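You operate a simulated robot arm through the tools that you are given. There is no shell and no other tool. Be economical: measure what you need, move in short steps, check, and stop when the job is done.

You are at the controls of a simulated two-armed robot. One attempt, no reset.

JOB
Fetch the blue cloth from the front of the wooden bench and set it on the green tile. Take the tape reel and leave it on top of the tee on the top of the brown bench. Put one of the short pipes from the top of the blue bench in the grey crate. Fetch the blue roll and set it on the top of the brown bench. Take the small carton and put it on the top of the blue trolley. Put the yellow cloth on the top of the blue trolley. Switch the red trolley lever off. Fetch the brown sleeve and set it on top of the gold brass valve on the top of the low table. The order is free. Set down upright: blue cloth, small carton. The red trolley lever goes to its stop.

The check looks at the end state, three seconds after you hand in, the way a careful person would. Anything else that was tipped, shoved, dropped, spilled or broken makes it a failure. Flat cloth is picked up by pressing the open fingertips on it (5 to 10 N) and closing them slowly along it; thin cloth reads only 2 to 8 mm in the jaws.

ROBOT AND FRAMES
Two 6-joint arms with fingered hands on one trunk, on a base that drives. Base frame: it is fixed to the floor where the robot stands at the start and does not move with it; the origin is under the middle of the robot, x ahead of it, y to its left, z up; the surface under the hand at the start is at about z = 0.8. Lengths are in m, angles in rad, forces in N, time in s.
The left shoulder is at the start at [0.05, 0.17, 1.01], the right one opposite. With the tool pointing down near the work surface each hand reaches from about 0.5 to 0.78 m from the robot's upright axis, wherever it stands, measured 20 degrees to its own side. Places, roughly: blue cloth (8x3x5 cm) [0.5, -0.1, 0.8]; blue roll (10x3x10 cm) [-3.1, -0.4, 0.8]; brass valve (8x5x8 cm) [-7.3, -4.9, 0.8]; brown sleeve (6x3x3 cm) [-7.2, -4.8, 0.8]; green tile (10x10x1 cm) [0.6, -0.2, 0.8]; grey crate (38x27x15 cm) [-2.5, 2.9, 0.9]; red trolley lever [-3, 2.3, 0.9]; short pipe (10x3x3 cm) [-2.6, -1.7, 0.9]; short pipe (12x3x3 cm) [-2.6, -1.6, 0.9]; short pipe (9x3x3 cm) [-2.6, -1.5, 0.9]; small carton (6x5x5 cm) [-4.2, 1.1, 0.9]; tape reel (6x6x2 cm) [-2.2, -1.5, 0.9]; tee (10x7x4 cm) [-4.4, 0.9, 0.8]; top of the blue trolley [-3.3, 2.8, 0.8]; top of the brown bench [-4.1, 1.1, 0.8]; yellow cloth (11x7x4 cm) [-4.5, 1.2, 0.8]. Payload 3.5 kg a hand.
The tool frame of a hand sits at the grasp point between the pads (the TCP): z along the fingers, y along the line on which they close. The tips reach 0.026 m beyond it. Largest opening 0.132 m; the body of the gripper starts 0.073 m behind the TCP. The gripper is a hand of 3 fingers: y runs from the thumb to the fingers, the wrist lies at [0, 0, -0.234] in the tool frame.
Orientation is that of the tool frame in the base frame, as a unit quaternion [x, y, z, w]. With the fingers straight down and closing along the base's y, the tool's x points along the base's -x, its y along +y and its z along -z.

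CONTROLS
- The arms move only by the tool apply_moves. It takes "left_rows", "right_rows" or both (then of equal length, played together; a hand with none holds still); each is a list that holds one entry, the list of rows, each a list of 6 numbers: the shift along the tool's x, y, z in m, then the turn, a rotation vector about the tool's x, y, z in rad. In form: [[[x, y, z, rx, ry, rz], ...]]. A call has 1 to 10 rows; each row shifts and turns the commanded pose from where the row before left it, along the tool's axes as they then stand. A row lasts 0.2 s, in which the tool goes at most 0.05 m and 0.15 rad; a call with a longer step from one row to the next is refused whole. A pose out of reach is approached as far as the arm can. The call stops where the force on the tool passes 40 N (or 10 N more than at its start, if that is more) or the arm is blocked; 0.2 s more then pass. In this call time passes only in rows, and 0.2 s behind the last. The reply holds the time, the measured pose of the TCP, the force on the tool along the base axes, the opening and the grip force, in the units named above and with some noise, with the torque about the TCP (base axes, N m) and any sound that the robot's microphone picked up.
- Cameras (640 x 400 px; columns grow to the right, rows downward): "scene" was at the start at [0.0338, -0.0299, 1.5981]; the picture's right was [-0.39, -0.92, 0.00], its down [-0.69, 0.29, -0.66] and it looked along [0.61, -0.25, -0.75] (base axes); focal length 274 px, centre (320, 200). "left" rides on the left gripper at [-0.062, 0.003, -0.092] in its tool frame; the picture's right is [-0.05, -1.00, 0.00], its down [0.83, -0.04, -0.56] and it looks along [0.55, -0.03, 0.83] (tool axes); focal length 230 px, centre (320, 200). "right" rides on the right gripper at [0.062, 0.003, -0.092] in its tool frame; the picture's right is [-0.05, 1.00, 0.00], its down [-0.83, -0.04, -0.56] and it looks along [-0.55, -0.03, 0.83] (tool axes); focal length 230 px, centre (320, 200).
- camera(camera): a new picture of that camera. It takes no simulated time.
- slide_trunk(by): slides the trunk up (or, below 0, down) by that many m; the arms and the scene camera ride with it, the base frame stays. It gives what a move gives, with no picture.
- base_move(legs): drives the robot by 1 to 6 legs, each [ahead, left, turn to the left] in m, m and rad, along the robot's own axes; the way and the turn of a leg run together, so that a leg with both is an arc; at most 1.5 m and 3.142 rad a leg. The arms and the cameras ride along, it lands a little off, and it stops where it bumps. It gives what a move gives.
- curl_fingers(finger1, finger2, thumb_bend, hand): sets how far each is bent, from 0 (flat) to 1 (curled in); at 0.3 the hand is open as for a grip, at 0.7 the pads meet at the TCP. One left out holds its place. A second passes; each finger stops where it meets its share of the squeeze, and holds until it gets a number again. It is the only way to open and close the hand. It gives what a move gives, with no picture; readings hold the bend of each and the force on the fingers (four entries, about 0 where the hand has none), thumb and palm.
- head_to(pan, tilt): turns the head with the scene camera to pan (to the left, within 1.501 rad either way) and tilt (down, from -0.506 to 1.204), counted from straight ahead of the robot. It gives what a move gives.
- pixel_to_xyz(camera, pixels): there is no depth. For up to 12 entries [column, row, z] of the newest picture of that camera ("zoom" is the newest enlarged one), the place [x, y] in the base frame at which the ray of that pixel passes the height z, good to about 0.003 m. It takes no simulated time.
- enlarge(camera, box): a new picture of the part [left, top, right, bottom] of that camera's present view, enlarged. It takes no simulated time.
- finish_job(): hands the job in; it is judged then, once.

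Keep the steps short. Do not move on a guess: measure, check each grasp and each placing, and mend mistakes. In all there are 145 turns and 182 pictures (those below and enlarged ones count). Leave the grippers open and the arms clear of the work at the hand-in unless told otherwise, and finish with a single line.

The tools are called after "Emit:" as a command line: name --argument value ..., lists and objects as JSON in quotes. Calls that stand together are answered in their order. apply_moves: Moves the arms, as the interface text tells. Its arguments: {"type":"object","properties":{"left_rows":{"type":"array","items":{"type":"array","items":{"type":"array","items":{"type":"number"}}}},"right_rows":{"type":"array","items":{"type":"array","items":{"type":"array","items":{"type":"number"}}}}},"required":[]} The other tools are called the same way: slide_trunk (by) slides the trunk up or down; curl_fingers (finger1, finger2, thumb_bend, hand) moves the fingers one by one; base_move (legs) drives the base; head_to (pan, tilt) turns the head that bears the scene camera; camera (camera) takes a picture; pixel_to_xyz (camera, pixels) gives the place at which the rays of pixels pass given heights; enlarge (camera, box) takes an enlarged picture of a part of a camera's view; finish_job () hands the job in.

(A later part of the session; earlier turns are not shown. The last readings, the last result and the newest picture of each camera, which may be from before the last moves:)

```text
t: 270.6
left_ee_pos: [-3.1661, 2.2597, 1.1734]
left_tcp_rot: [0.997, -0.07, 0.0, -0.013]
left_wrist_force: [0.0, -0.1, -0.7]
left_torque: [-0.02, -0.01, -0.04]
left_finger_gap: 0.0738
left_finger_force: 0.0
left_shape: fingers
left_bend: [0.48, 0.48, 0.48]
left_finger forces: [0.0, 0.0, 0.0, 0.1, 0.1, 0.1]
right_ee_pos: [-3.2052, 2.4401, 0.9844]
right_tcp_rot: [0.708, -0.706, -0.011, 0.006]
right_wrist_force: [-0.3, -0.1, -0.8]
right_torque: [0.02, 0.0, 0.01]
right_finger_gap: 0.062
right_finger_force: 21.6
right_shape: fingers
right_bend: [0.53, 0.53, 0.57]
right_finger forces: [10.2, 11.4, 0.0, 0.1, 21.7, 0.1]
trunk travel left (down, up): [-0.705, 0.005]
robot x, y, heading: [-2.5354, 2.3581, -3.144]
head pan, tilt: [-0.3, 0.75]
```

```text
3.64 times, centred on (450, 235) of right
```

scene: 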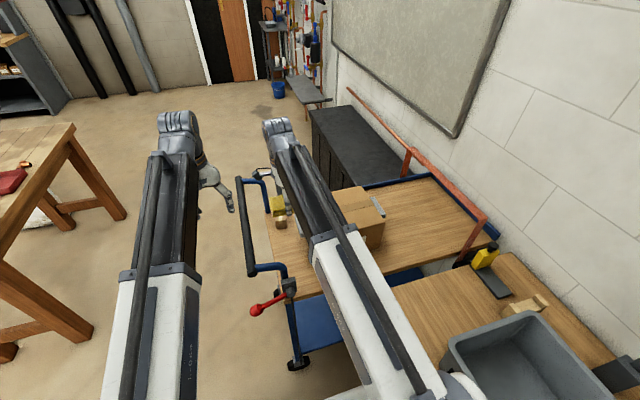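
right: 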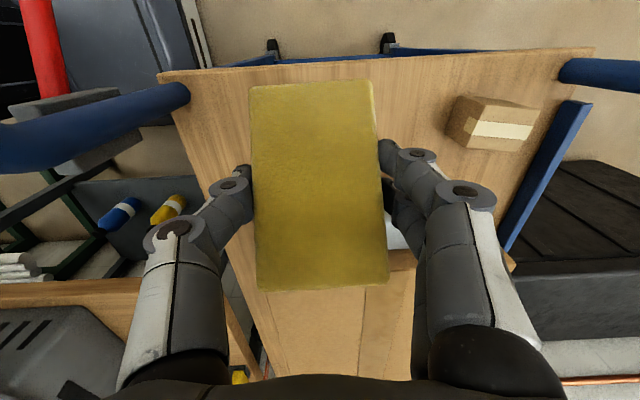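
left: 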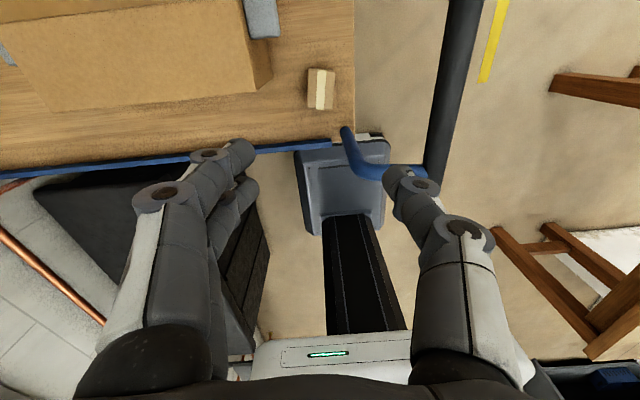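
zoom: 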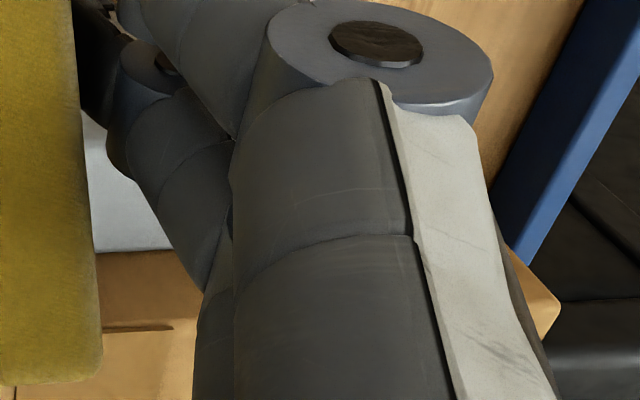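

The box front is at about y 2.515–2.53, the trolley edge at 2.40. I set y≈2.447 and lower again.

Emit:
apply_moves --right_rows '[[[-0.006, 0, 0.03, 0, 0, 0], [0, 0, 0.04, 0, 0, 0], [0, 0, 0.03, 0, 0, 0], [0, 0, 0.02, 0, 0, 0]]]'

Emit:
camera --camera "right"

```text
t: 271.6
left_ee_pos: [-3.1644, 2.2605, 1.1738]
left_tcp_rot: [0.997, -0.071, 0.0, -0.013]
left_wrist_force: [0.4, -1.3, 0.2]
left_torque: [0.01, -0.02, -0.03]
left_finger_gap: 0.074
left_finger_force: 0.0
left_shape: fingers
left_bend: [0.48, 0.48, 0.48]
left_finger forces: [0.0, 0.0, 0.0, 0.0, 0.0, 0.0]
right_ee_pos: [-3.2089, 2.4475, 0.8649]
right_tcp_rot: [0.707, -0.707, -0.012, 0.006]
right_wrist_force: [0.0, 1.7, 6.2]
right_torque: [-0.13, 0.17, 0.01]
right_finger_gap: 0.0622
right_finger_force: 22.0
right_shape: fingers
right_bend: [0.53, 0.53, 0.57]
right_finger forces: [11.0, 10.9, 0.0, 0.1, 22.3, 0.0]
trunk travel left (down, up): [-0.705, 0.005]
robot x, y, heading: [-2.5359, 2.3579, -3.14]
head pan, tilt: [-0.3, 0.75]
```

```text
77 pictures are left
```

right: 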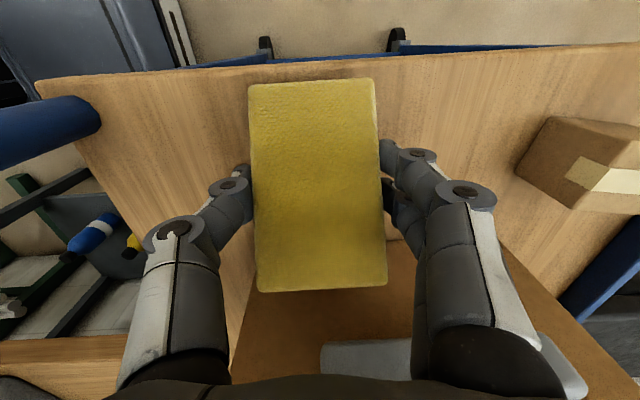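

The front end of the cloth touches first (6 N). I go on in small steps so it settles flat.

Emit:
apply_moves --right_rows '[[[0, 0, 0.006, 0, 0, 0]]]'

Emit:
apply_moves --right_rows '[[[0, 0, 0.006, 0, 0, 0]]]'

Emit:
apply_moves --right_rows '[[[0, 0, 0.005, 0, 0, 0]]]'

Emit:
camera --camera "right"

```text
t: 272.0
left_ee_pos: [-3.165, 2.2619, 1.174]
left_tcp_rot: [0.997, -0.07, -0.001, -0.012]
left_wrist_force: [-0.3, 0.5, 0.5]
left_torque: [0.01, -0.06, 0.03]
left_finger_gap: 0.0741
left_finger_force: 0.0
left_shape: fingers
left_bend: [0.48, 0.48, 0.48]
left_finger forces: [0.0, 0.1, 0.0, 0.0, 0.1, 0.0]
right_ee_pos: [-3.2077, 2.4467, 0.858]
right_tcp_rot: [0.708, -0.706, -0.012, 0.006]
right_wrist_force: [1.2, 8.2, 14.0]
right_torque: [-0.15, -0.02, -0.02]
right_finger_gap: 0.0622
right_finger_force: 22.2
right_shape: fingers
right_bend: [0.54, 0.53, 0.58]
right_finger forces: [11.3, 10.5, 0.0, 0.1, 23.1, 0.1]
trunk travel left (down, up): [-0.705, 0.005]
robot x, y, heading: [-2.5379, 2.3602, -3.136]
head pan, tilt: [-0.3, 0.75]
```

```text
t: 272.4
left_ee_pos: [-3.1654, 2.2603, 1.1738]
left_tcp_rot: [0.997, -0.071, 0.001, -0.013]
left_wrist_force: [0.0, 0.0, -0.3]
left_torque: [0.02, -0.01, 0.02]
left_finger_gap: 0.0737
left_finger_force: 0.0
left_shape: fingers
left_bend: [0.48, 0.48, 0.48]
left_finger forces: [0.0, 0.0, 0.0, 0.1, 0.0, 0.0]
right_ee_pos: [-3.208, 2.446, 0.8514]
right_tcp_rot: [0.708, -0.706, -0.01, 0.006]
right_wrist_force: [-0.2, 2.8, 7.3]
right_torque: [-0.19, -0.1, 0.03]
right_finger_gap: 0.0616
right_finger_force: 20.7
right_shape: fingers
right_bend: [0.54, 0.52, 0.58]
right_finger forces: [10.6, 10.1, 0.0, 0.0, 20.9, 0.0]
trunk travel left (down, up): [-0.705, 0.005]
robot x, y, heading: [-2.5392, 2.3583, -3.139]
head pan, tilt: [-0.3, 0.75]
```

```text
t: 272.8
left_ee_pos: [-3.1644, 2.2596, 1.1731]
left_tcp_rot: [0.997, -0.071, 0.001, -0.012]
left_wrist_force: [-0.2, 0.7, -1.0]
left_torque: [0.01, 0.0, -0.01]
left_finger_gap: 0.0741
left_finger_force: 0.0
left_shape: fingers
left_bend: [0.48, 0.48, 0.48]
left_finger forces: [0.0, 0.0, 0.0, 0.0, 0.0, 0.0]
right_ee_pos: [-3.2093, 2.4451, 0.8461]
right_tcp_rot: [0.708, -0.706, -0.011, 0.006]
right_wrist_force: [0.8, 1.0, 4.7]
right_torque: [-0.18, -0.17, 0.04]
right_finger_gap: 0.0608
right_finger_force: 19.5
right_shape: fingers
right_bend: [0.55, 0.53, 0.58]
right_finger forces: [9.7, 9.7, 0.0, 0.1, 20.1, 0.1]
trunk travel left (down, up): [-0.705, 0.005]
robot x, y, heading: [-2.5376, 2.3641, -3.137]
head pan, tilt: [-0.3, 0.75]
```

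```text
76 pictures are left
```

right: 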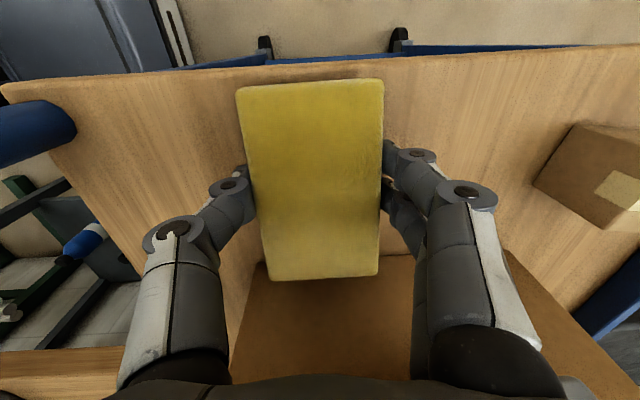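

Now it lies nearly flat on the top. One more 5 mm step, then I relax, open and rise.

Emit:
apply_moves --right_rows '[[[0, 0, 0.005, 0, 0, 0]]]'

Emit:
curl_fingers --hand "right" --finger1 0.4 --finger2 0.4 --thumb_bend 0.4

Emit:
apply_moves --right_rows '[[[0, 0, -0.02, 0, 0, 0], [0, 0, -0.045, 0, 0, 0], [0, 0, -0.045, 0, 0, 0], [0, 0, -0.045, 0, 0, 0], [0, 0, -0.045, 0, 0, 0], [0, 0, -0.045, 0, 0, 0], [0, 0, -0.045, 0, 0, 0], [0, 0, -0.045, 0, 0, 0]]]'

Emit:
camera --camera "right"

Emit:
enlarge --camera "scene" --box '[220, 160, 340, 370]'

```text
t: 273.2
left_ee_pos: [-3.1667, 2.2598, 1.1722]
left_tcp_rot: [0.997, -0.071, 0.001, -0.012]
left_wrist_force: [-0.1, 0.0, 0.1]
left_torque: [-0.02, -0.03, -0.01]
left_finger_gap: 0.074
left_finger_force: 0.1
left_shape: fingers
left_bend: [0.48, 0.48, 0.48]
left_finger forces: [0.1, 0.0, 0.0, 0.0, 0.0, 0.1]
right_ee_pos: [-3.2091, 2.4461, 0.8415]
right_tcp_rot: [0.707, -0.707, -0.011, 0.006]
right_wrist_force: [1.3, 2.5, 5.2]
right_torque: [-0.17, -0.13, 0.05]
right_finger_gap: 0.0607
right_finger_force: 19.6
right_shape: fingers
right_bend: [0.55, 0.53, 0.58]
right_finger forces: [9.6, 9.6, 0.0, 0.0, 19.7, 0.1]
trunk travel left (down, up): [-0.705, 0.005]
robot x, y, heading: [-2.5362, 2.3579, -3.135]
head pan, tilt: [-0.3, 0.75]
```

```text
t: 274.2
left_ee_pos: [-3.1651, 2.26, 1.1729]
left_tcp_rot: [0.997, -0.07, 0.001, -0.012]
left_wrist_force: [-0.9, -0.2, -0.1]
left_torque: [0.01, 0.02, -0.01]
left_finger_gap: 0.0742
left_finger_force: 0.1
left_shape: fingers
left_bend: [0.48, 0.48, 0.48]
left_finger forces: [0.0, 0.0, 0.0, 0.0, 0.1, 0.1]
right_ee_pos: [-3.2093, 2.4463, 0.842]
right_tcp_rot: [0.708, -0.706, -0.011, 0.006]
right_wrist_force: [-0.4, -0.3, -0.3]
right_torque: [-0.01, -0.01, 0.0]
right_finger_gap: 0.1008
right_finger_force: 0.1
right_shape: fingers
right_bend: [0.4, 0.4, 0.4]
right_finger forces: [0.0, 0.0, 0.1, 0.0, 0.1, 0.0]
trunk travel left (down, up): [-0.705, 0.005]
robot x, y, heading: [-2.5375, 2.3626, -3.133]
head pan, tilt: [-0.3, 0.75]
```

```text
t: 276.0
left_ee_pos: [-3.1668, 2.26, 1.1723]
left_tcp_rot: [0.997, -0.07, 0.001, -0.013]
left_wrist_force: [0.2, 0.8, 0.1]
left_torque: [0.02, -0.02, -0.05]
left_finger_gap: 0.0738
left_finger_force: 0.0
left_shape: fingers
left_bend: [0.48, 0.48, 0.48]
left_finger forces: [0.0, 0.1, 0.0, 0.0, 0.1, 0.1]
right_ee_pos: [-3.201, 2.4444, 1.1774]
right_tcp_rot: [0.709, -0.706, -0.011, 0.006]
right_wrist_force: [-0.5, 0.2, 0.4]
right_torque: [0.02, 0.0, -0.01]
right_finger_gap: 0.101
right_finger_force: 0.2
right_shape: fingers
right_bend: [0.4, 0.4, 0.4]
right_finger forces: [0.0, 0.0, 0.0, 0.1, 0.0, 0.1]
trunk travel left (down, up): [-0.705, 0.005]
robot x, y, heading: [-2.5363, 2.3581, -3.137]
head pan, tilt: [-0.3, 0.75]
```

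```text
75 pictures are left
```

right: 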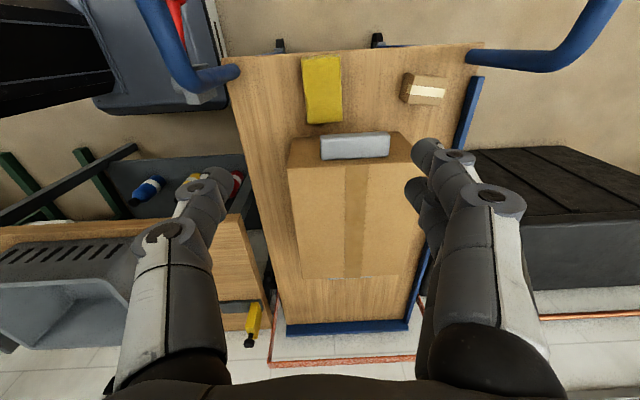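

```text
1.90 times, centred on (280, 265) of scene
```

zoom: 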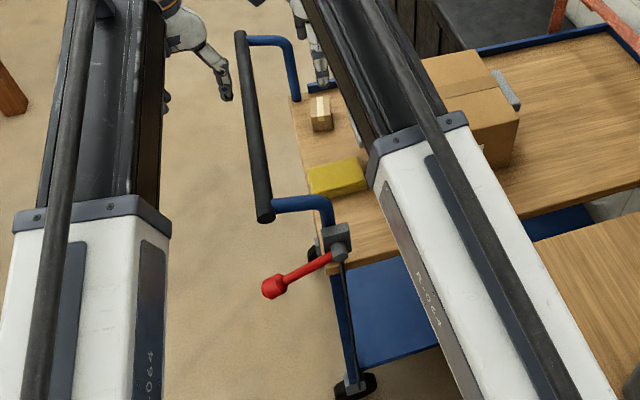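

Both items sit on the trolley. Next the red lever: I measure its ball and block, and take a close look.

Emit:
pixel_to_xyz --camera "zoom" --pixels '[[272, 286, 0.8], [272, 286, 0.85], [272, 286, 0.9], [272, 286, 0.95], [332, 255, 0.9], [332, 255, 0.95], [335, 235, 0.97]]'

Emit:
enlarge --camera "scene" --box '[240, 260, 310, 320]'

Emit:
camera --camera "left"

```text
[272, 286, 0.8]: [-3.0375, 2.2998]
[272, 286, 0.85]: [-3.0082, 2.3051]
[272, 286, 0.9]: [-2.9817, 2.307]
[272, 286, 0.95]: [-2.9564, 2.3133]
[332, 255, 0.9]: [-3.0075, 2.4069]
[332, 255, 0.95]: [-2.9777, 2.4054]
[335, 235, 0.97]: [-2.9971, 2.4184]
```

```text
6.67 times, centred on (275, 290) of scene
```

zoom: 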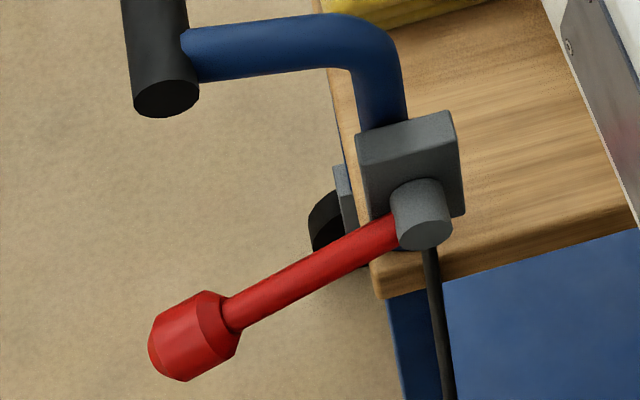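

```text
72 pictures are left
```

left: 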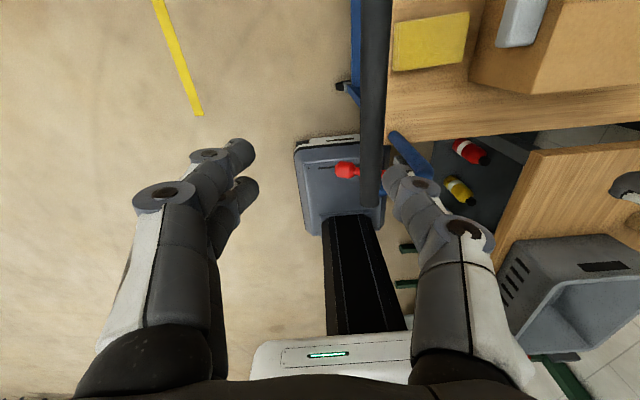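

Lever: ball at about (-3.012,2.305,0.85), axle along x near (y 2.40, z 0.91); it now points outward and 35° down, so the other stop should be upward. I will grip the ball with the right hand held level (pointing west), from east of the bar's end. First I back off, sidestep and pitch the hand level.

Emit:
base_move --legs '[[-0.286, 0.258, 0]]'

Emit:
apply_moves --right_rows '[[[0, 0, 0, -0.145, 0, 0], [0, 0, 0, -0.145, 0, 0], [0, 0, 0, -0.145, 0, 0], [0, 0, 0, -0.145, 0, 0], [0, 0, 0, -0.145, 0, 0], [0, 0, 0, -0.145, 0, 0], [0, 0, 0, -0.145, 0, 0], [0, 0, 0, -0.145, 0, 0], [0, 0, 0, -0.145, 0, 0], [0, 0, 0, -0.145, 0, 0]]]'

Emit:
camera --camera "scene"

```text
t: 278.4
left_ee_pos: [-2.8778, 1.9996, 1.173]
left_tcp_rot: [0.998, -0.069, 0.001, -0.012]
left_wrist_force: [0.7, -1.8, -0.7]
left_torque: [0.02, 0.0, 0.02]
left_finger_gap: 0.0739
left_finger_force: 0.0
left_shape: fingers
left_bend: [0.48, 0.48, 0.48]
left_finger forces: [0.0, 0.0, 0.0, 0.1, 0.0, 0.0]
right_ee_pos: [-2.9123, 2.1819, 1.1774]
right_tcp_rot: [0.709, -0.705, -0.012, 0.007]
right_wrist_force: [0.5, 0.4, -0.6]
right_torque: [0.01, 0.03, -0.01]
right_finger_gap: 0.1009
right_finger_force: 0.2
right_shape: fingers
right_bend: [0.4, 0.4, 0.4]
right_finger forces: [0.1, 0.1, 0.0, 0.0, 0.0, 0.0]
trunk travel left (down, up): [-0.705, 0.005]
robot x, y, heading: [-2.2476, 2.1043, -3.137]
head pan, tilt: [-0.3, 0.75]
```

```text
t: 280.6
left_ee_pos: [-2.8785, 1.9992, 1.1726]
left_tcp_rot: [0.998, -0.069, 0.001, -0.012]
left_wrist_force: [0.1, -1.2, 0.0]
left_torque: [0.01, -0.01, 0.02]
left_finger_gap: 0.074
left_finger_force: 0.1
left_shape: fingers
left_bend: [0.48, 0.48, 0.48]
left_finger forces: [0.1, 0.0, 0.0, 0.0, 0.0, 0.0]
right_ee_pos: [-2.947, 2.1757, 1.1792]
right_tcp_rot: [0.528, -0.523, -0.474, 0.473]
right_wrist_force: [-0.1, -0.2, -0.2]
right_torque: [0.01, -0.01, -0.01]
right_finger_gap: 0.1014
right_finger_force: 0.0
right_shape: fingers
right_bend: [0.4, 0.4, 0.4]
right_finger forces: [0.1, 0.0, 0.0, 0.1, 0.0, 0.0]
right hand out of reach, approached as far as the arm can: row 8, 9, 10
trunk travel left (down, up): [-0.705, 0.005]
robot x, y, heading: [-2.2494, 2.0975, -3.138]
head pan, tilt: [-0.3, 0.75]
```

```text
71 pictures are left
```

scene: 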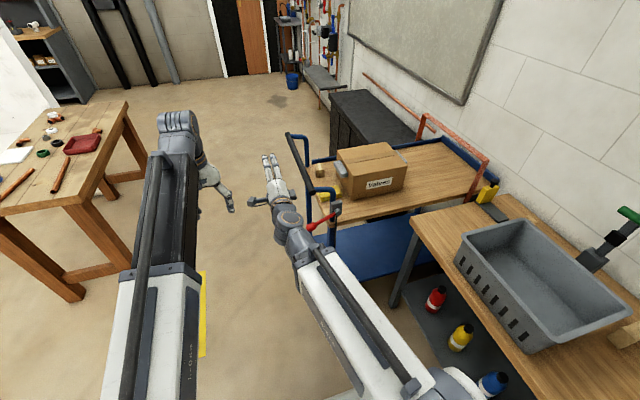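

The hand is nearly level. I move it to (-2.90,2.305,0.85), just east of the ball.

Emit:
apply_moves --right_rows '[[[-0.0159, -0.0416, -0.0016, 0, 0, 0], [-0.0159, -0.0416, -0.0016, 0, 0, 0], [-0.0159, -0.0416, -0.0016, 0, 0, 0], [-0.0159, -0.0416, -0.0016, 0, 0, 0], [-0.0159, -0.0416, -0.0016, 0, 0, 0], [-0.0159, -0.0416, -0.0016, 0, 0, 0], [-0.0159, -0.0416, -0.0016, 0, 0, 0], [-0.0159, -0.0416, -0.0016, 0, 0, 0]]]'

Emit:
camera --camera "right"

Emit:
enlarge --camera "scene" --box '[260, 180, 380, 280]'

```text
t: 282.4
left_ee_pos: [-2.878, 1.9996, 1.1716]
left_tcp_rot: [0.998, -0.069, 0.0, -0.013]
left_wrist_force: [0.6, -0.5, -0.3]
left_torque: [0.01, -0.01, 0.0]
left_finger_gap: 0.0737
left_finger_force: 0.1
left_shape: fingers
left_bend: [0.48, 0.48, 0.48]
left_finger forces: [0.1, 0.0, 0.0, 0.0, 0.1, 0.0]
right_ee_pos: [-2.8941, 2.2138, 0.8503]
right_tcp_rot: [-0.523, 0.525, 0.479, -0.471]
right_wrist_force: [0.8, -0.1, 0.2]
right_torque: [-0.01, 0.02, -0.01]
right_finger_gap: 0.1011
right_finger_force: 0.0
right_shape: fingers
right_bend: [0.4, 0.4, 0.4]
right_finger forces: [0.0, 0.1, 0.0, 0.0, 0.0, 0.0]
right hand out of reach, approached as far as the arm can: row 1, 4, 5, 6, 7, 8
trunk travel left (down, up): [-0.705, 0.005]
robot x, y, heading: [-2.2528, 2.0989, -3.133]
head pan, tilt: [-0.3, 0.75]
```

```text
70 pictures are left
```

right: 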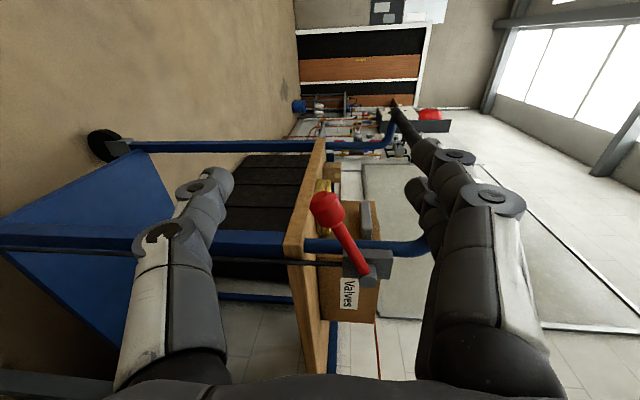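

```text
4.00 times, centred on (320, 230) of scene
```

zoom: 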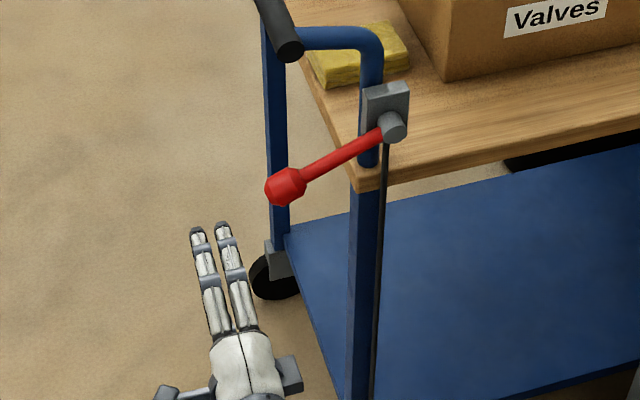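

The lever is plain in view: ball (328,207), axle (368,275). The arm's reach ends at y 2.214, so I sidestep the base 9 cm right, and measure the ball.

Emit:
pixel_to_xyz --camera "right" --pixels '[[328, 207, 0.85], [328, 207, 0.86], [328, 207, 0.87], [368, 275, 0.9], [368, 275, 0.91], [368, 275, 0.92]]'

Emit:
pixel_to_xyz --camera "zoom" --pixels '[[286, 186, 0.84], [286, 186, 0.85], [286, 186, 0.86], [286, 186, 0.87], [393, 128, 0.9], [393, 128, 0.92], [393, 128, 0.94]]'

Emit:
base_move --legs '[[0, -0.09, 0]]'

Emit:
camera --camera "right"

```text
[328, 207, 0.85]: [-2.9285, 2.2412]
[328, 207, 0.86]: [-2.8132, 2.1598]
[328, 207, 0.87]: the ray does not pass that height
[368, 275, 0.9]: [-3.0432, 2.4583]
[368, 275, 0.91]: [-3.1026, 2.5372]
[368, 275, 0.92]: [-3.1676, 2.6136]
```

```text
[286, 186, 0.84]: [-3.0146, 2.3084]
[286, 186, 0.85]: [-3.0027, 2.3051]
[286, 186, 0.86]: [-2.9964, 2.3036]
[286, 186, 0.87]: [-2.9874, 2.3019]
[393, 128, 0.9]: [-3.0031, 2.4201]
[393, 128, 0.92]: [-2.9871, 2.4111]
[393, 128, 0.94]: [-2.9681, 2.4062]
```

```text
t: 283.5
left_ee_pos: [-2.8785, 2.0927, 1.1732]
left_tcp_rot: [0.998, -0.07, 0.001, -0.011]
left_wrist_force: [0.0, 0.0, -0.1]
left_torque: [-0.04, -0.02, -0.02]
left_finger_gap: 0.074
left_finger_force: 0.1
left_shape: fingers
left_bend: [0.48, 0.48, 0.48]
left_finger forces: [0.0, 0.1, 0.1, 0.0, 0.0, 0.0]
right_ee_pos: [-2.8953, 2.3038, 0.8502]
right_tcp_rot: [-0.522, 0.526, 0.479, -0.47]
right_wrist_force: [-0.3, -0.4, 0.1]
right_torque: [-0.02, 0.02, -0.03]
right_finger_gap: 0.1014
right_finger_force: 0.1
right_shape: fingers
right_bend: [0.4, 0.4, 0.4]
right_finger forces: [0.0, 0.0, 0.0, 0.1, 0.1, 0.1]
trunk travel left (down, up): [-0.705, 0.005]
robot x, y, heading: [-2.2516, 2.1917, -3.137]
head pan, tilt: [-0.3, 0.75]
```

```text
68 pictures are left
```

right: 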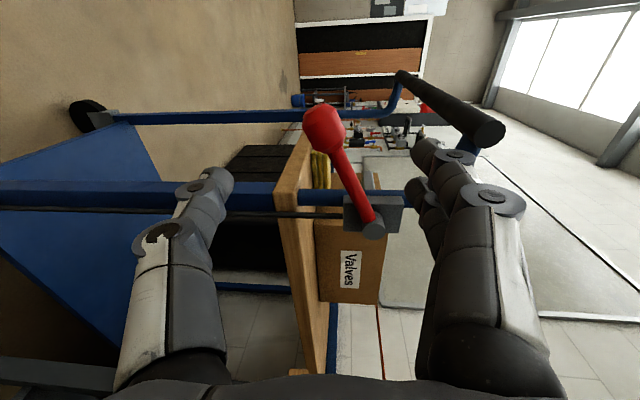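

Ball at about (-3.008,2.302,0.842), right ahead of the grasp point. I advance 10 cm and close on it.

Emit:
apply_moves --right_rows '[[[0, 0.0013, 0.034, 0, 0, 0], [0, 0.0013, 0.034, 0, 0, 0], [0, 0.0013, 0.032, 0, 0, 0]]]'

Emit:
curl_fingers --hand "right" --finger1 0.65 --finger2 0.65 --thumb_bend 0.65

Emit:
camera --camera "right"

```text
t: 284.3
left_ee_pos: [-2.8789, 2.0901, 1.174]
left_tcp_rot: [0.998, -0.069, 0.001, -0.013]
left_wrist_force: [-1.0, 0.3, 0.1]
left_torque: [0.0, 0.01, 0.0]
left_finger_gap: 0.0739
left_finger_force: 0.0
left_shape: fingers
left_bend: [0.48, 0.48, 0.48]
left_finger forces: [0.0, 0.1, 0.0, 0.0, 0.0, 0.1]
right_ee_pos: [-2.9972, 2.3039, 0.8441]
right_tcp_rot: [-0.521, 0.527, 0.481, -0.467]
right_wrist_force: [1.0, -0.9, -0.6]
right_torque: [0.01, 0.0, 0.0]
right_finger_gap: 0.1013
right_finger_force: 0.0
right_shape: fingers
right_bend: [0.4, 0.4, 0.4]
right_finger forces: [0.0, 0.0, 0.0, 0.0, 0.1, 0.0]
trunk travel left (down, up): [-0.705, 0.005]
robot x, y, heading: [-2.2504, 2.1912, -3.137]
head pan, tilt: [-0.3, 0.75]
```

```text
t: 285.3
left_ee_pos: [-2.8784, 2.0897, 1.1731]
left_tcp_rot: [0.997, -0.07, 0.001, -0.012]
left_wrist_force: [0.5, 0.1, -0.1]
left_torque: [0.03, 0.01, -0.02]
left_finger_gap: 0.074
left_finger_force: 0.1
left_shape: fingers
left_bend: [0.48, 0.48, 0.48]
left_finger forces: [0.0, 0.0, 0.1, 0.1, 0.0, 0.0]
right_ee_pos: [-2.9961, 2.3039, 0.8448]
right_tcp_rot: [-0.521, 0.527, 0.481, -0.468]
right_wrist_force: [-2.8, 0.2, -0.5]
right_torque: [0.02, -0.02, 0.02]
right_finger_gap: 0.0315
right_finger_force: 6.1
right_shape: fingers
right_bend: [0.63, 0.6, 0.62]
right_finger forces: [1.9, 4.2, 0.0, 0.0, 6.2, 0.0]
trunk travel left (down, up): [-0.705, 0.005]
robot x, y, heading: [-2.249, 2.1907, -3.133]
head pan, tilt: [-0.3, 0.75]
```

```text
67 pictures are left
```

right: 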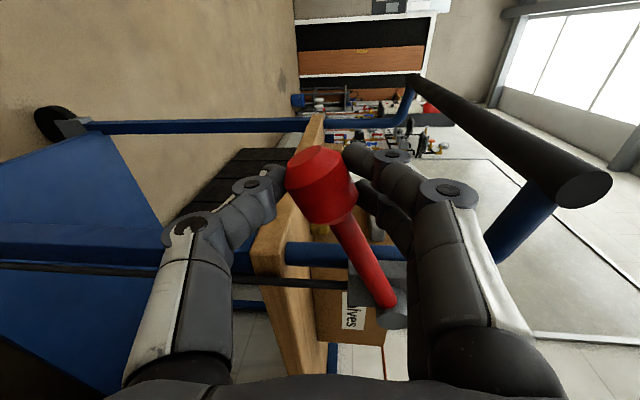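

The ball is held. I raise it along its arc to level and read the force.

Emit:
apply_moves --right_rows '[[[0.007, 0.0145, 0, 0, 0, 0], [0.0057, 0.016, 0, 0, 0, 0]]]'

Emit:
camera --camera "right"

```text
t: 285.9
left_ee_pos: [-2.878, 2.0916, 1.172]
left_tcp_rot: [0.997, -0.07, 0.001, -0.012]
left_wrist_force: [-0.4, -0.7, 0.5]
left_torque: [-0.03, 0.0, 0.0]
left_finger_gap: 0.0737
left_finger_force: 0.0
left_shape: fingers
left_bend: [0.48, 0.48, 0.48]
left_finger forces: [0.1, 0.0, 0.0, 0.1, 0.1, 0.0]
right_ee_pos: [-2.9987, 2.2909, 0.8738]
right_tcp_rot: [-0.523, 0.526, 0.479, -0.47]
right_wrist_force: [1.4, 1.2, -1.8]
right_torque: [-0.03, -0.08, -0.03]
right_finger_gap: 0.0296
right_finger_force: 4.6
right_shape: fingers
right_bend: [0.63, 0.61, 0.63]
right_finger forces: [1.6, 2.5, 0.0, 0.1, 4.9, 0.1]
trunk travel left (down, up): [-0.705, 0.005]
robot x, y, heading: [-2.2518, 2.1932, -3.135]
head pan, tilt: [-0.3, 0.75]
```

```text
66 pictures are left
```

right: 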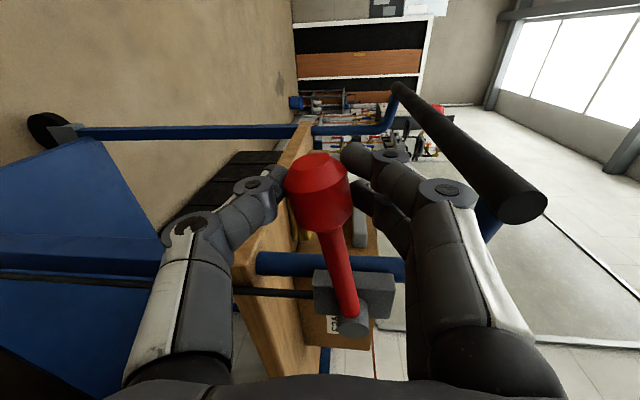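

It moves freely upward. I carry on along the arc to +30°.

Emit:
apply_moves --right_rows '[[[0.003, 0.0165, 0, 0, 0, 0], [0.0013, 0.0165, 0, 0, 0, 0], [-0.0013, 0.0165, 0, 0, 0, 0], [-0.003, 0.0165, 0, 0, 0, 0], [-0.0055, 0.0155, 0, 0, 0, 0], [-0.007, 0.0145, 0, 0, 0, 0]]]'

Emit:
camera --camera "right"

```text
t: 287.3
left_ee_pos: [-2.8787, 2.0879, 1.1734]
left_tcp_rot: [0.998, -0.069, 0.001, -0.013]
left_wrist_force: [-0.7, 0.2, 0.0]
left_torque: [0.04, -0.02, -0.04]
left_finger_gap: 0.0739
left_finger_force: 0.0
left_shape: fingers
left_bend: [0.48, 0.48, 0.48]
left_finger forces: [0.0, 0.0, 0.0, 0.1, 0.0, 0.0]
right_ee_pos: [-3.0059, 2.2984, 0.9675]
right_tcp_rot: [0.526, -0.526, -0.476, 0.469]
right_wrist_force: [7.6, -19.8, -18.9]
right_torque: [-0.71, -0.38, 0.14]
right_finger_gap: 0.037
right_finger_force: 12.1
right_shape: fingers
right_bend: [0.65, 0.65, 0.6]
right_finger forces: [0.0, 0.0, 0.0, 0.1, 24.3, 0.0]
trunk travel left (down, up): [-0.705, 0.005]
robot x, y, heading: [-2.2563, 2.1889, -3.136]
head pan, tilt: [-0.3, 0.75]
```

```text
65 pictures are left
```

right: 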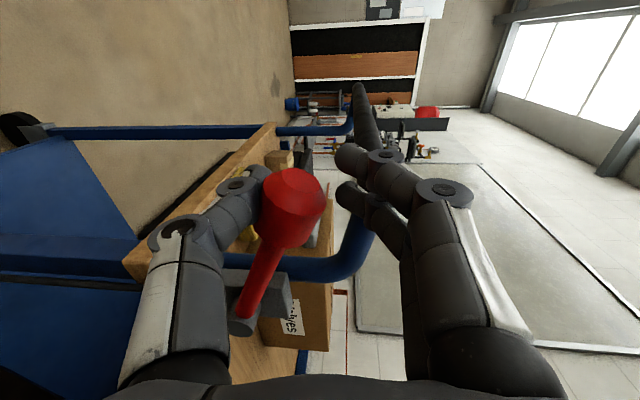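

The lever is up against its stop (24 N on the thumb). I open the hand, withdraw east and look at the lever.

Emit:
curl_fingers --hand "right" --finger1 0.35 --finger2 0.35 --thumb_bend 0.35

Emit:
apply_moves --right_rows '[[[0, 0, -0.04, 0, 0, 0], [0, 0, -0.04, 0, 0, 0], [0, 0, -0.04, 0, 0, 0]]]'

Emit:
camera --camera "right"

```text
t: 288.3
left_ee_pos: [-2.8788, 2.088, 1.1738]
left_tcp_rot: [0.998, -0.069, 0.001, -0.013]
left_wrist_force: [0.5, 0.8, 0.3]
left_torque: [0.01, -0.01, 0.01]
left_finger_gap: 0.0741
left_finger_force: 0.1
left_shape: fingers
left_bend: [0.48, 0.48, 0.48]
left_finger forces: [0.1, 0.0, 0.0, 0.0, 0.0, 0.0]
right_ee_pos: [-3.0075, 2.3035, 0.9699]
right_tcp_rot: [-0.523, 0.526, 0.48, -0.469]
right_wrist_force: [5.5, -12.4, -10.2]
right_torque: [0.05, -0.18, 0.22]
right_finger_gap: 0.1175
right_finger_force: 8.2
right_shape: fingers
right_bend: [0.35, 0.66, 0.35]
right_finger forces: [0.0, 16.1, 0.1, 0.1, 0.1, 0.1]
trunk travel left (down, up): [-0.705, 0.005]
robot x, y, heading: [-2.2518, 2.1876, -3.134]
head pan, tilt: [-0.3, 0.75]
```

```text
t: 289.1
left_ee_pos: [-2.8781, 2.0896, 1.1735]
left_tcp_rot: [0.997, -0.07, 0.001, -0.012]
left_wrist_force: [0.6, -0.8, 0.5]
left_torque: [-0.03, 0.02, -0.02]
left_finger_gap: 0.0741
left_finger_force: 0.1
left_shape: fingers
left_bend: [0.48, 0.48, 0.48]
left_finger forces: [0.0, 0.0, 0.0, 0.1, 0.1, 0.0]
right_ee_pos: [-2.8907, 2.3014, 0.9804]
right_tcp_rot: [-0.523, 0.525, 0.481, -0.47]
right_wrist_force: [-0.3, 0.1, -0.4]
right_torque: [-0.02, 0.01, 0.0]
right_finger_gap: 0.1176
right_finger_force: 0.0
right_shape: fingers
right_bend: [0.35, 0.35, 0.35]
right_finger forces: [0.0, 0.0, 0.0, 0.0, 0.0, 0.1]
right hand out of reach, approached as far as the arm can: row 3
trunk travel left (down, up): [-0.705, 0.005]
robot x, y, heading: [-2.2505, 2.1893, -3.134]
head pan, tilt: [-0.3, 0.75]
```

```text
64 pictures are left
```

right: 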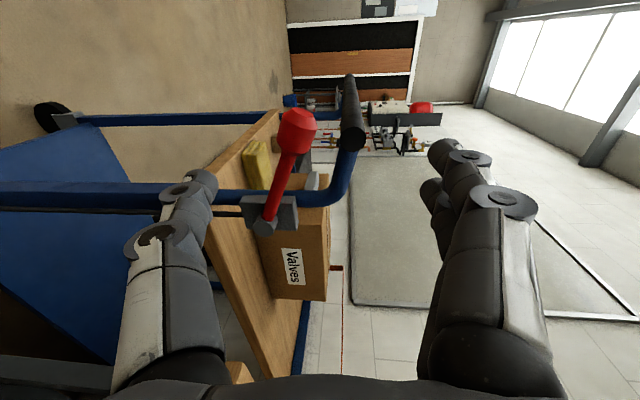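

By calculation the lever now stands 23° above level (it was 23° below): it is at its upper stop. Now the pipe: I back off, bring the right hand upright again and raised, and drive round to the -y side of the blue bench.

Emit:
base_move --legs '[[-1.0, 0, 0]]'

Emit:
apply_moves --right_rows '[[[0, 0.015, 0.0, 0.145, 0, 0], [0, 0.015, 0.0, 0.145, 0, 0], [0, 0.015, 0.0, 0.145, 0, 0], [0, 0.015, 0.0, 0.145, 0, 0], [0, 0.015, 0.0, 0.145, 0, 0], [0, 0, -0.015, 0.145, 0, 0], [0, 0, -0.015, 0.145, 0, 0], [0, 0, -0.015, 0.145, 0, 0], [0, 0, -0.015, 0.145, 0, 0], [0, 0, -0.015, 0.145, 0, 0]]]'

Emit:
apply_moves --right_rows '[[[0, 0, -0.03, 0, 0, 0], [0, 0, -0.03, 0, 0, 0], [0, 0, -0.02, 0, 0, 0]]]'

Emit:
base_move --legs '[[0, 1.5, 0], [0, 1.5, 0], [0, 1.5, 0], [0, 0, -1.575]]'

Emit:
head_to --pan 0.8 --tilt 0.55

Emit:
camera --camera "scene"

```text
t: 294.3
left_ee_pos: [-1.8746, 2.094, 1.1725]
left_tcp_rot: [0.997, -0.071, 0.0, -0.012]
left_wrist_force: [-0.1, -0.5, 0.1]
left_torque: [0.01, 0.0, -0.02]
left_finger_gap: 0.0741
left_finger_force: 0.0
left_shape: fingers
left_bend: [0.48, 0.48, 0.48]
left_finger forces: [0.1, 0.1, 0.0, 0.0, 0.0, 0.0]
right_ee_pos: [-1.8889, 2.3056, 0.98]
right_tcp_rot: [-0.522, 0.526, 0.481, -0.469]
right_wrist_force: [-0.2, -1.0, -0.3]
right_torque: [0.0, -0.03, 0.03]
right_finger_gap: 0.1175
right_finger_force: 0.0
right_shape: fingers
right_bend: [0.35, 0.35, 0.35]
right_finger forces: [0.0, 0.1, 0.0, 0.0, 0.0, 0.1]
trunk travel left (down, up): [-0.705, 0.005]
robot x, y, heading: [-1.2441, 2.1957, -3.139]
head pan, tilt: [-0.3, 0.75]
```

```text
t: 296.5
left_ee_pos: [-1.8752, 2.095, 1.1731]
left_tcp_rot: [0.997, -0.07, 0.001, -0.012]
left_wrist_force: [-0.6, 0.0, 0.2]
left_torque: [-0.03, 0.0, -0.01]
left_finger_gap: 0.074
left_finger_force: 0.0
left_shape: fingers
left_bend: [0.48, 0.48, 0.48]
left_finger forces: [0.0, 0.1, 0.0, 0.1, 0.0, 0.0]
right_ee_pos: [-1.8928, 2.3071, 1.0943]
right_tcp_rot: [-0.69, 0.722, 0.049, -0.033]
right_wrist_force: [0.4, -0.5, -0.1]
right_torque: [-0.02, -0.02, -0.01]
right_finger_gap: 0.1177
right_finger_force: 0.0
right_shape: fingers
right_bend: [0.35, 0.35, 0.35]
right_finger forces: [0.1, 0.0, 0.1, 0.0, 0.0, 0.1]
right hand out of reach, approached as far as the arm can: row 1, 2, 3
trunk travel left (down, up): [-0.705, 0.005]
robot x, y, heading: [-1.2484, 2.1925, -3.146]
head pan, tilt: [-0.3, 0.75]
```

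```text
t: 297.3
left_ee_pos: [-1.8767, 2.0964, 1.1737]
left_tcp_rot: [0.997, -0.07, 0.0, -0.012]
left_wrist_force: [-0.4, 0.1, 0.2]
left_torque: [-0.01, -0.01, -0.01]
left_finger_gap: 0.0742
left_finger_force: 0.1
left_shape: fingers
left_bend: [0.48, 0.48, 0.48]
left_finger forces: [0.0, 0.1, 0.0, 0.1, 0.0, 0.1]
right_ee_pos: [-1.8813, 2.3047, 1.1734]
right_tcp_rot: [-0.688, 0.723, 0.051, -0.033]
right_wrist_force: [0.4, 0.3, -0.4]
right_torque: [-0.03, 0.04, 0.01]
right_finger_gap: 0.1181
right_finger_force: 0.0
right_shape: fingers
right_bend: [0.35, 0.35, 0.35]
right_finger forces: [0.0, 0.0, 0.1, 0.0, 0.1, 0.0]
trunk travel left (down, up): [-0.705, 0.005]
robot x, y, heading: [-1.2464, 2.1931, -3.138]
head pan, tilt: [-0.3, 0.75]
```

```text
t: 322.7
left_ee_pos: [-1.3424, -1.6813, 1.174]
left_tcp_rot: [-0.647, 0.762, -0.01, 0.008]
left_wrist_force: [0.2, -0.1, -0.7]
left_torque: [0.02, -0.02, 0.0]
left_finger_gap: 0.0742
left_finger_force: 0.1
left_shape: fingers
left_bend: [0.48, 0.48, 0.48]
left_finger forces: [0.0, 0.1, 0.0, 0.0, 0.0, 0.1]
right_ee_pos: [-1.131, -1.6797, 1.1725]
right_tcp_rot: [0.032, 0.998, 0.06, 0.012]
right_wrist_force: [-0.5, 0.8, 0.3]
right_torque: [0.06, 0.0, -0.01]
right_finger_gap: 0.1181
right_finger_force: 0.1
right_shape: fingers
right_bend: [0.35, 0.35, 0.35]
right_finger forces: [0.1, 0.0, 0.0, 0.0, 0.1, 0.0]
trunk travel left (down, up): [-0.705, 0.005]
robot x, y, heading: [-1.2568, -2.3106, 1.553]
head pan, tilt: [-0.3, 0.75]
```

```text
t: 324.1
left_ee_pos: [-1.3422, -1.6817, 1.1728]
left_tcp_rot: [-0.648, 0.762, -0.01, 0.008]
left_wrist_force: [0.8, 0.9, -0.3]
left_torque: [-0.04, 0.02, 0.02]
left_finger_gap: 0.074
left_finger_force: 0.0
left_shape: fingers
left_bend: [0.48, 0.48, 0.48]
left_finger forces: [0.1, 0.0, 0.0, 0.0, 0.1, 0.2]
right_ee_pos: [-1.1313, -1.6789, 1.1738]
right_tcp_rot: [0.033, 0.998, 0.058, 0.013]
right_wrist_force: [-0.1, 0.6, -0.1]
right_torque: [-0.01, -0.01, -0.01]
right_finger_gap: 0.1181
right_finger_force: 0.0
right_shape: fingers
right_bend: [0.35, 0.35, 0.35]
right_finger forces: [0.0, 0.0, 0.0, 0.0, 0.0, 0.1]
trunk travel left (down, up): [-0.705, 0.005]
robot x, y, heading: [-1.2561, -2.3071, 1.553]
head pan, tilt: [0.799, 0.55]
```

```text
63 pictures are left
```

scene: 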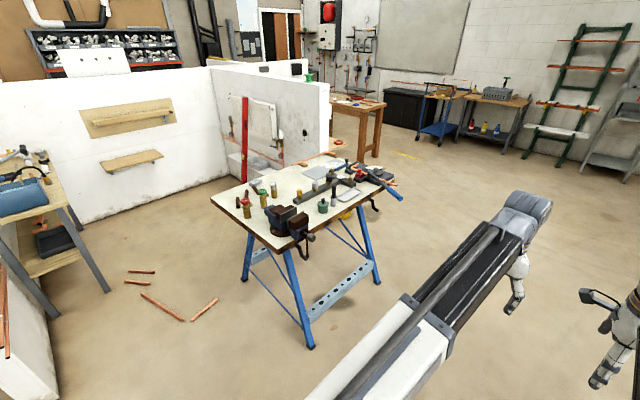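

Copper pieces lie on the floor at (135–215, 270–320). I measure them and the bench so as not to drive over them.

Emit:
pixel_to_xyz --camera "scene" --pixels '[[185, 320, 0], [217, 300, 0], [142, 295, 0], [125, 281, 0], [155, 271, 0], [211, 198, 0.857], [278, 250, 0.857], [245, 212, 0.857], [48, 315, 0], [312, 347, 0], [247, 278, 0]]'

Emit:
enlarge --camera "scene" --box '[200, 150, 360, 250]'

```text
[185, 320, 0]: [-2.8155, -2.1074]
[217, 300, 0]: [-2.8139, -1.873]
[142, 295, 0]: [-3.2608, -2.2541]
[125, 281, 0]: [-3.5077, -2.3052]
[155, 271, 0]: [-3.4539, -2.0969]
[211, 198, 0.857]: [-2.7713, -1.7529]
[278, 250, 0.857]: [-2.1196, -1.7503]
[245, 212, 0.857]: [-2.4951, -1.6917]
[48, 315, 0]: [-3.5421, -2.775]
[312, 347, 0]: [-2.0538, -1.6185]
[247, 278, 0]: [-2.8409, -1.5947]
```

```text
4.00 times, centred on (280, 200) of scene
```

zoom: 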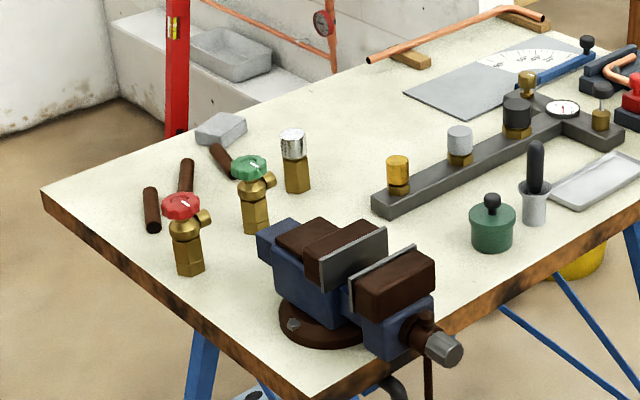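

Emit:
pixel_to_xyz --camera "zoom" --pixels '[[150, 192, 0.87], [153, 226, 0.87], [190, 165, 0.87], [182, 195, 0.87], [190, 272, 0.857], [255, 230, 0.857], [296, 190, 0.857], [212, 150, 0.87], [230, 170, 0.87]]'

Emit:
base_move --legs '[[0, 1.22, 0.018]]'

Emit:
head_to --pan 0.25 --tilt 0.9

Emit:
camera --camera "scene"

Emit:
camera --camera "left"

```text
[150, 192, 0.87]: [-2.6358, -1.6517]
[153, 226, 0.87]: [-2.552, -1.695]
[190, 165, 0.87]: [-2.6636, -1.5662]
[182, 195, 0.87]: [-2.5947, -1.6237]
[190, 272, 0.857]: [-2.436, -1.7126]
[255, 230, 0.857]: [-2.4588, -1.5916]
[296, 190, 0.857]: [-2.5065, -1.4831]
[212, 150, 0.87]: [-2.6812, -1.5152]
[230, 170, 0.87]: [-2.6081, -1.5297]
```

```text
t: 330.2
left_ee_pos: [-2.5695, -1.667, 1.1721]
left_tcp_rot: [-0.651, 0.759, -0.009, 0.007]
left_wrist_force: [0.7, 0.5, -0.5]
left_torque: [-0.02, 0.0, 0.03]
left_finger_gap: 0.0742
left_finger_force: 0.0
left_shape: fingers
left_bend: [0.48, 0.48, 0.48]
left_finger forces: [0.0, 0.1, 0.0, 0.0, 0.0, 0.0]
right_ee_pos: [-2.3603, -1.6643, 1.1739]
right_tcp_rot: [0.029, 0.998, 0.06, 0.013]
right_wrist_force: [-0.8, -0.4, 0.1]
right_torque: [-0.02, -0.05, -0.02]
right_finger_gap: 0.1182
right_finger_force: 0.0
right_shape: fingers
right_bend: [0.35, 0.35, 0.35]
right_finger forces: [0.0, 0.0, 0.0, 0.1, 0.0, 0.0]
trunk travel left (down, up): [-0.705, 0.005]
robot x, y, heading: [-2.476, -2.2982, 1.567]
head pan, tilt: [0.799, 0.55]
```

```text
t: 331.2
left_ee_pos: [-2.5694, -1.6682, 1.1738]
left_tcp_rot: [-0.651, 0.759, -0.01, 0.008]
left_wrist_force: [1.0, 0.2, -0.2]
left_torque: [-0.03, 0.02, 0.0]
left_finger_gap: 0.0742
left_finger_force: 0.1
left_shape: fingers
left_bend: [0.48, 0.48, 0.48]
left_finger forces: [0.1, 0.1, 0.0, 0.0, 0.0, 0.0]
right_ee_pos: [-2.3601, -1.6636, 1.1724]
right_tcp_rot: [0.029, 0.998, 0.059, 0.012]
right_wrist_force: [-0.6, 1.4, -0.8]
right_torque: [-0.01, 0.01, -0.04]
right_finger_gap: 0.1181
right_finger_force: 0.0
right_shape: fingers
right_bend: [0.35, 0.35, 0.35]
right_finger forces: [0.0, 0.0, 0.0, 0.1, 0.1, 0.0]
trunk travel left (down, up): [-0.705, 0.005]
robot x, y, heading: [-2.4739, -2.2949, 1.564]
head pan, tilt: [0.25, 0.901]
```

```text
61 pictures are left
```

scene: 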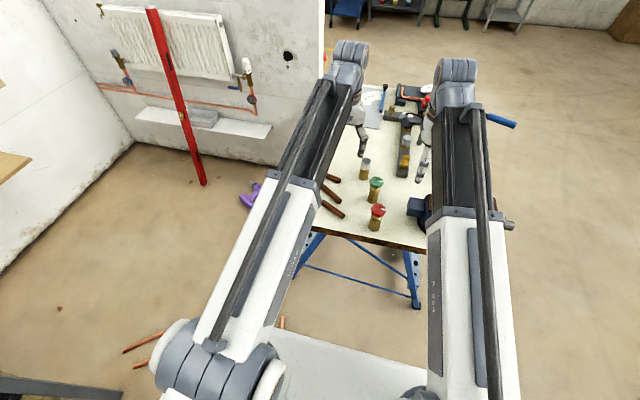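

```text
60 pictures are left
```

left: 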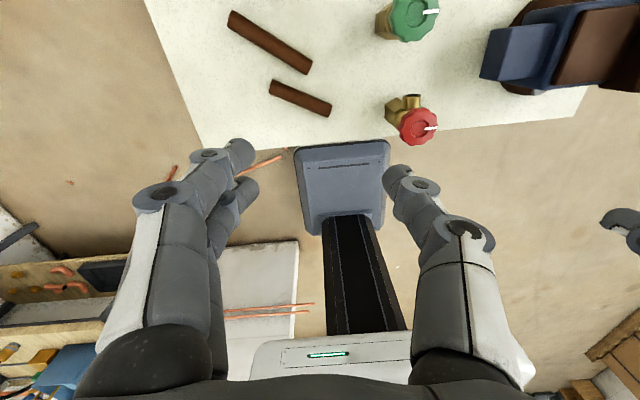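

The left camera shows the nearest short pipe from (270,85) to (330,112), clear of the valves. I measure it.

Emit:
pixel_to_xyz --camera "left" --pixels '[[271, 85, 0.87], [330, 110, 0.87], [300, 97, 0.87], [233, 18, 0.87], [308, 68, 0.87], [395, 105, 0.9], [400, 128, 0.86]]'

```text
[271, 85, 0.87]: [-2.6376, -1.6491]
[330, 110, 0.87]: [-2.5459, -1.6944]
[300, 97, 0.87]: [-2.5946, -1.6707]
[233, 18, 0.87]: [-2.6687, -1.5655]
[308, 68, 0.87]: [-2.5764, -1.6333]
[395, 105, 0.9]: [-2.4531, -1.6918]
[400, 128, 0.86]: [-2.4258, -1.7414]
```

Pipe A: centre (-2.592,-1.672), direction (0.90,-0.44). I turn the left hand across it, aim 2 cm toward its east end (clear of the second pipe), and descend to z≈0.95.

Emit:
apply_moves --left_rows '[[[0.0143, 0.001, 0, 0, 0, -0.1406], [0, 0, 0, 0, 0, -0.1406], [0, 0, 0, 0, 0, -0.1406], [0, 0, 0, 0, 0, -0.1406], [0, 0, 0, 0, 0, -0.1406], [0, 0, 0, 0, 0, -0.1406], [0, 0, 0, 0, 0, -0.1406], [0, 0, 0, 0, 0, -0.1406], [0, 0, 0, 0, 0, -0.1406]]]'

Emit:
apply_moves --left_rows '[[[0, 0, 0.045, 0, 0, 0], [0, 0, 0.045, 0, 0, 0], [0, 0, 0.045, 0, 0, 0], [0, 0, 0.045, 0, 0, 0], [0, 0, 0.04, 0, 0, 0]]]'

Emit:
camera --camera "left"

```text
t: 333.2
left_ee_pos: [-2.5723, -1.6819, 1.1729]
left_tcp_rot: [0.974, -0.225, 0.013, -0.001]
left_wrist_force: [0.8, 0.3, -0.8]
left_torque: [0.0, -0.01, 0.0]
left_finger_gap: 0.0739
left_finger_force: 0.1
left_shape: fingers
left_bend: [0.48, 0.48, 0.48]
left_finger forces: [0.0, 0.1, 0.0, 0.1, 0.0, 0.0]
right_ee_pos: [-2.3597, -1.6647, 1.1733]
right_tcp_rot: [0.028, 0.998, 0.059, 0.012]
right_wrist_force: [0.7, 0.6, 0.6]
right_torque: [-0.03, 0.05, -0.04]
right_finger_gap: 0.118
right_finger_force: 0.1
right_shape: fingers
right_bend: [0.35, 0.35, 0.35]
right_finger forces: [0.0, 0.0, 0.0, 0.0, 0.0, 0.0]
trunk travel left (down, up): [-0.705, 0.005]
robot x, y, heading: [-2.4771, -2.2966, 1.564]
head pan, tilt: [0.25, 0.901]
```

```text
t: 334.4
left_ee_pos: [-2.5665, -1.6834, 0.9524]
left_tcp_rot: [0.974, -0.226, 0.013, 0.0]
left_wrist_force: [0.3, 0.2, -0.1]
left_torque: [-0.01, -0.02, -0.03]
left_finger_gap: 0.0739
left_finger_force: 0.0
left_shape: fingers
left_bend: [0.48, 0.48, 0.48]
left_finger forces: [0.0, 0.1, 0.0, 0.0, 0.1, 0.1]
right_ee_pos: [-2.3595, -1.6629, 1.1726]
right_tcp_rot: [0.028, 0.998, 0.06, 0.012]
right_wrist_force: [-0.3, -0.5, -0.2]
right_torque: [0.01, 0.01, 0.04]
right_finger_gap: 0.1182
right_finger_force: 0.0
right_shape: fingers
right_bend: [0.35, 0.35, 0.35]
right_finger forces: [0.0, 0.0, 0.0, 0.0, 0.0, 0.0]
trunk travel left (down, up): [-0.705, 0.005]
robot x, y, heading: [-2.4766, -2.2962, 1.567]
head pan, tilt: [0.25, 0.901]
```

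```text
59 pictures are left
```

left: 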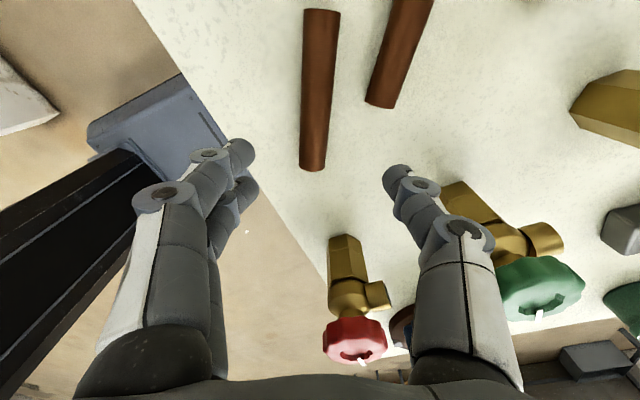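

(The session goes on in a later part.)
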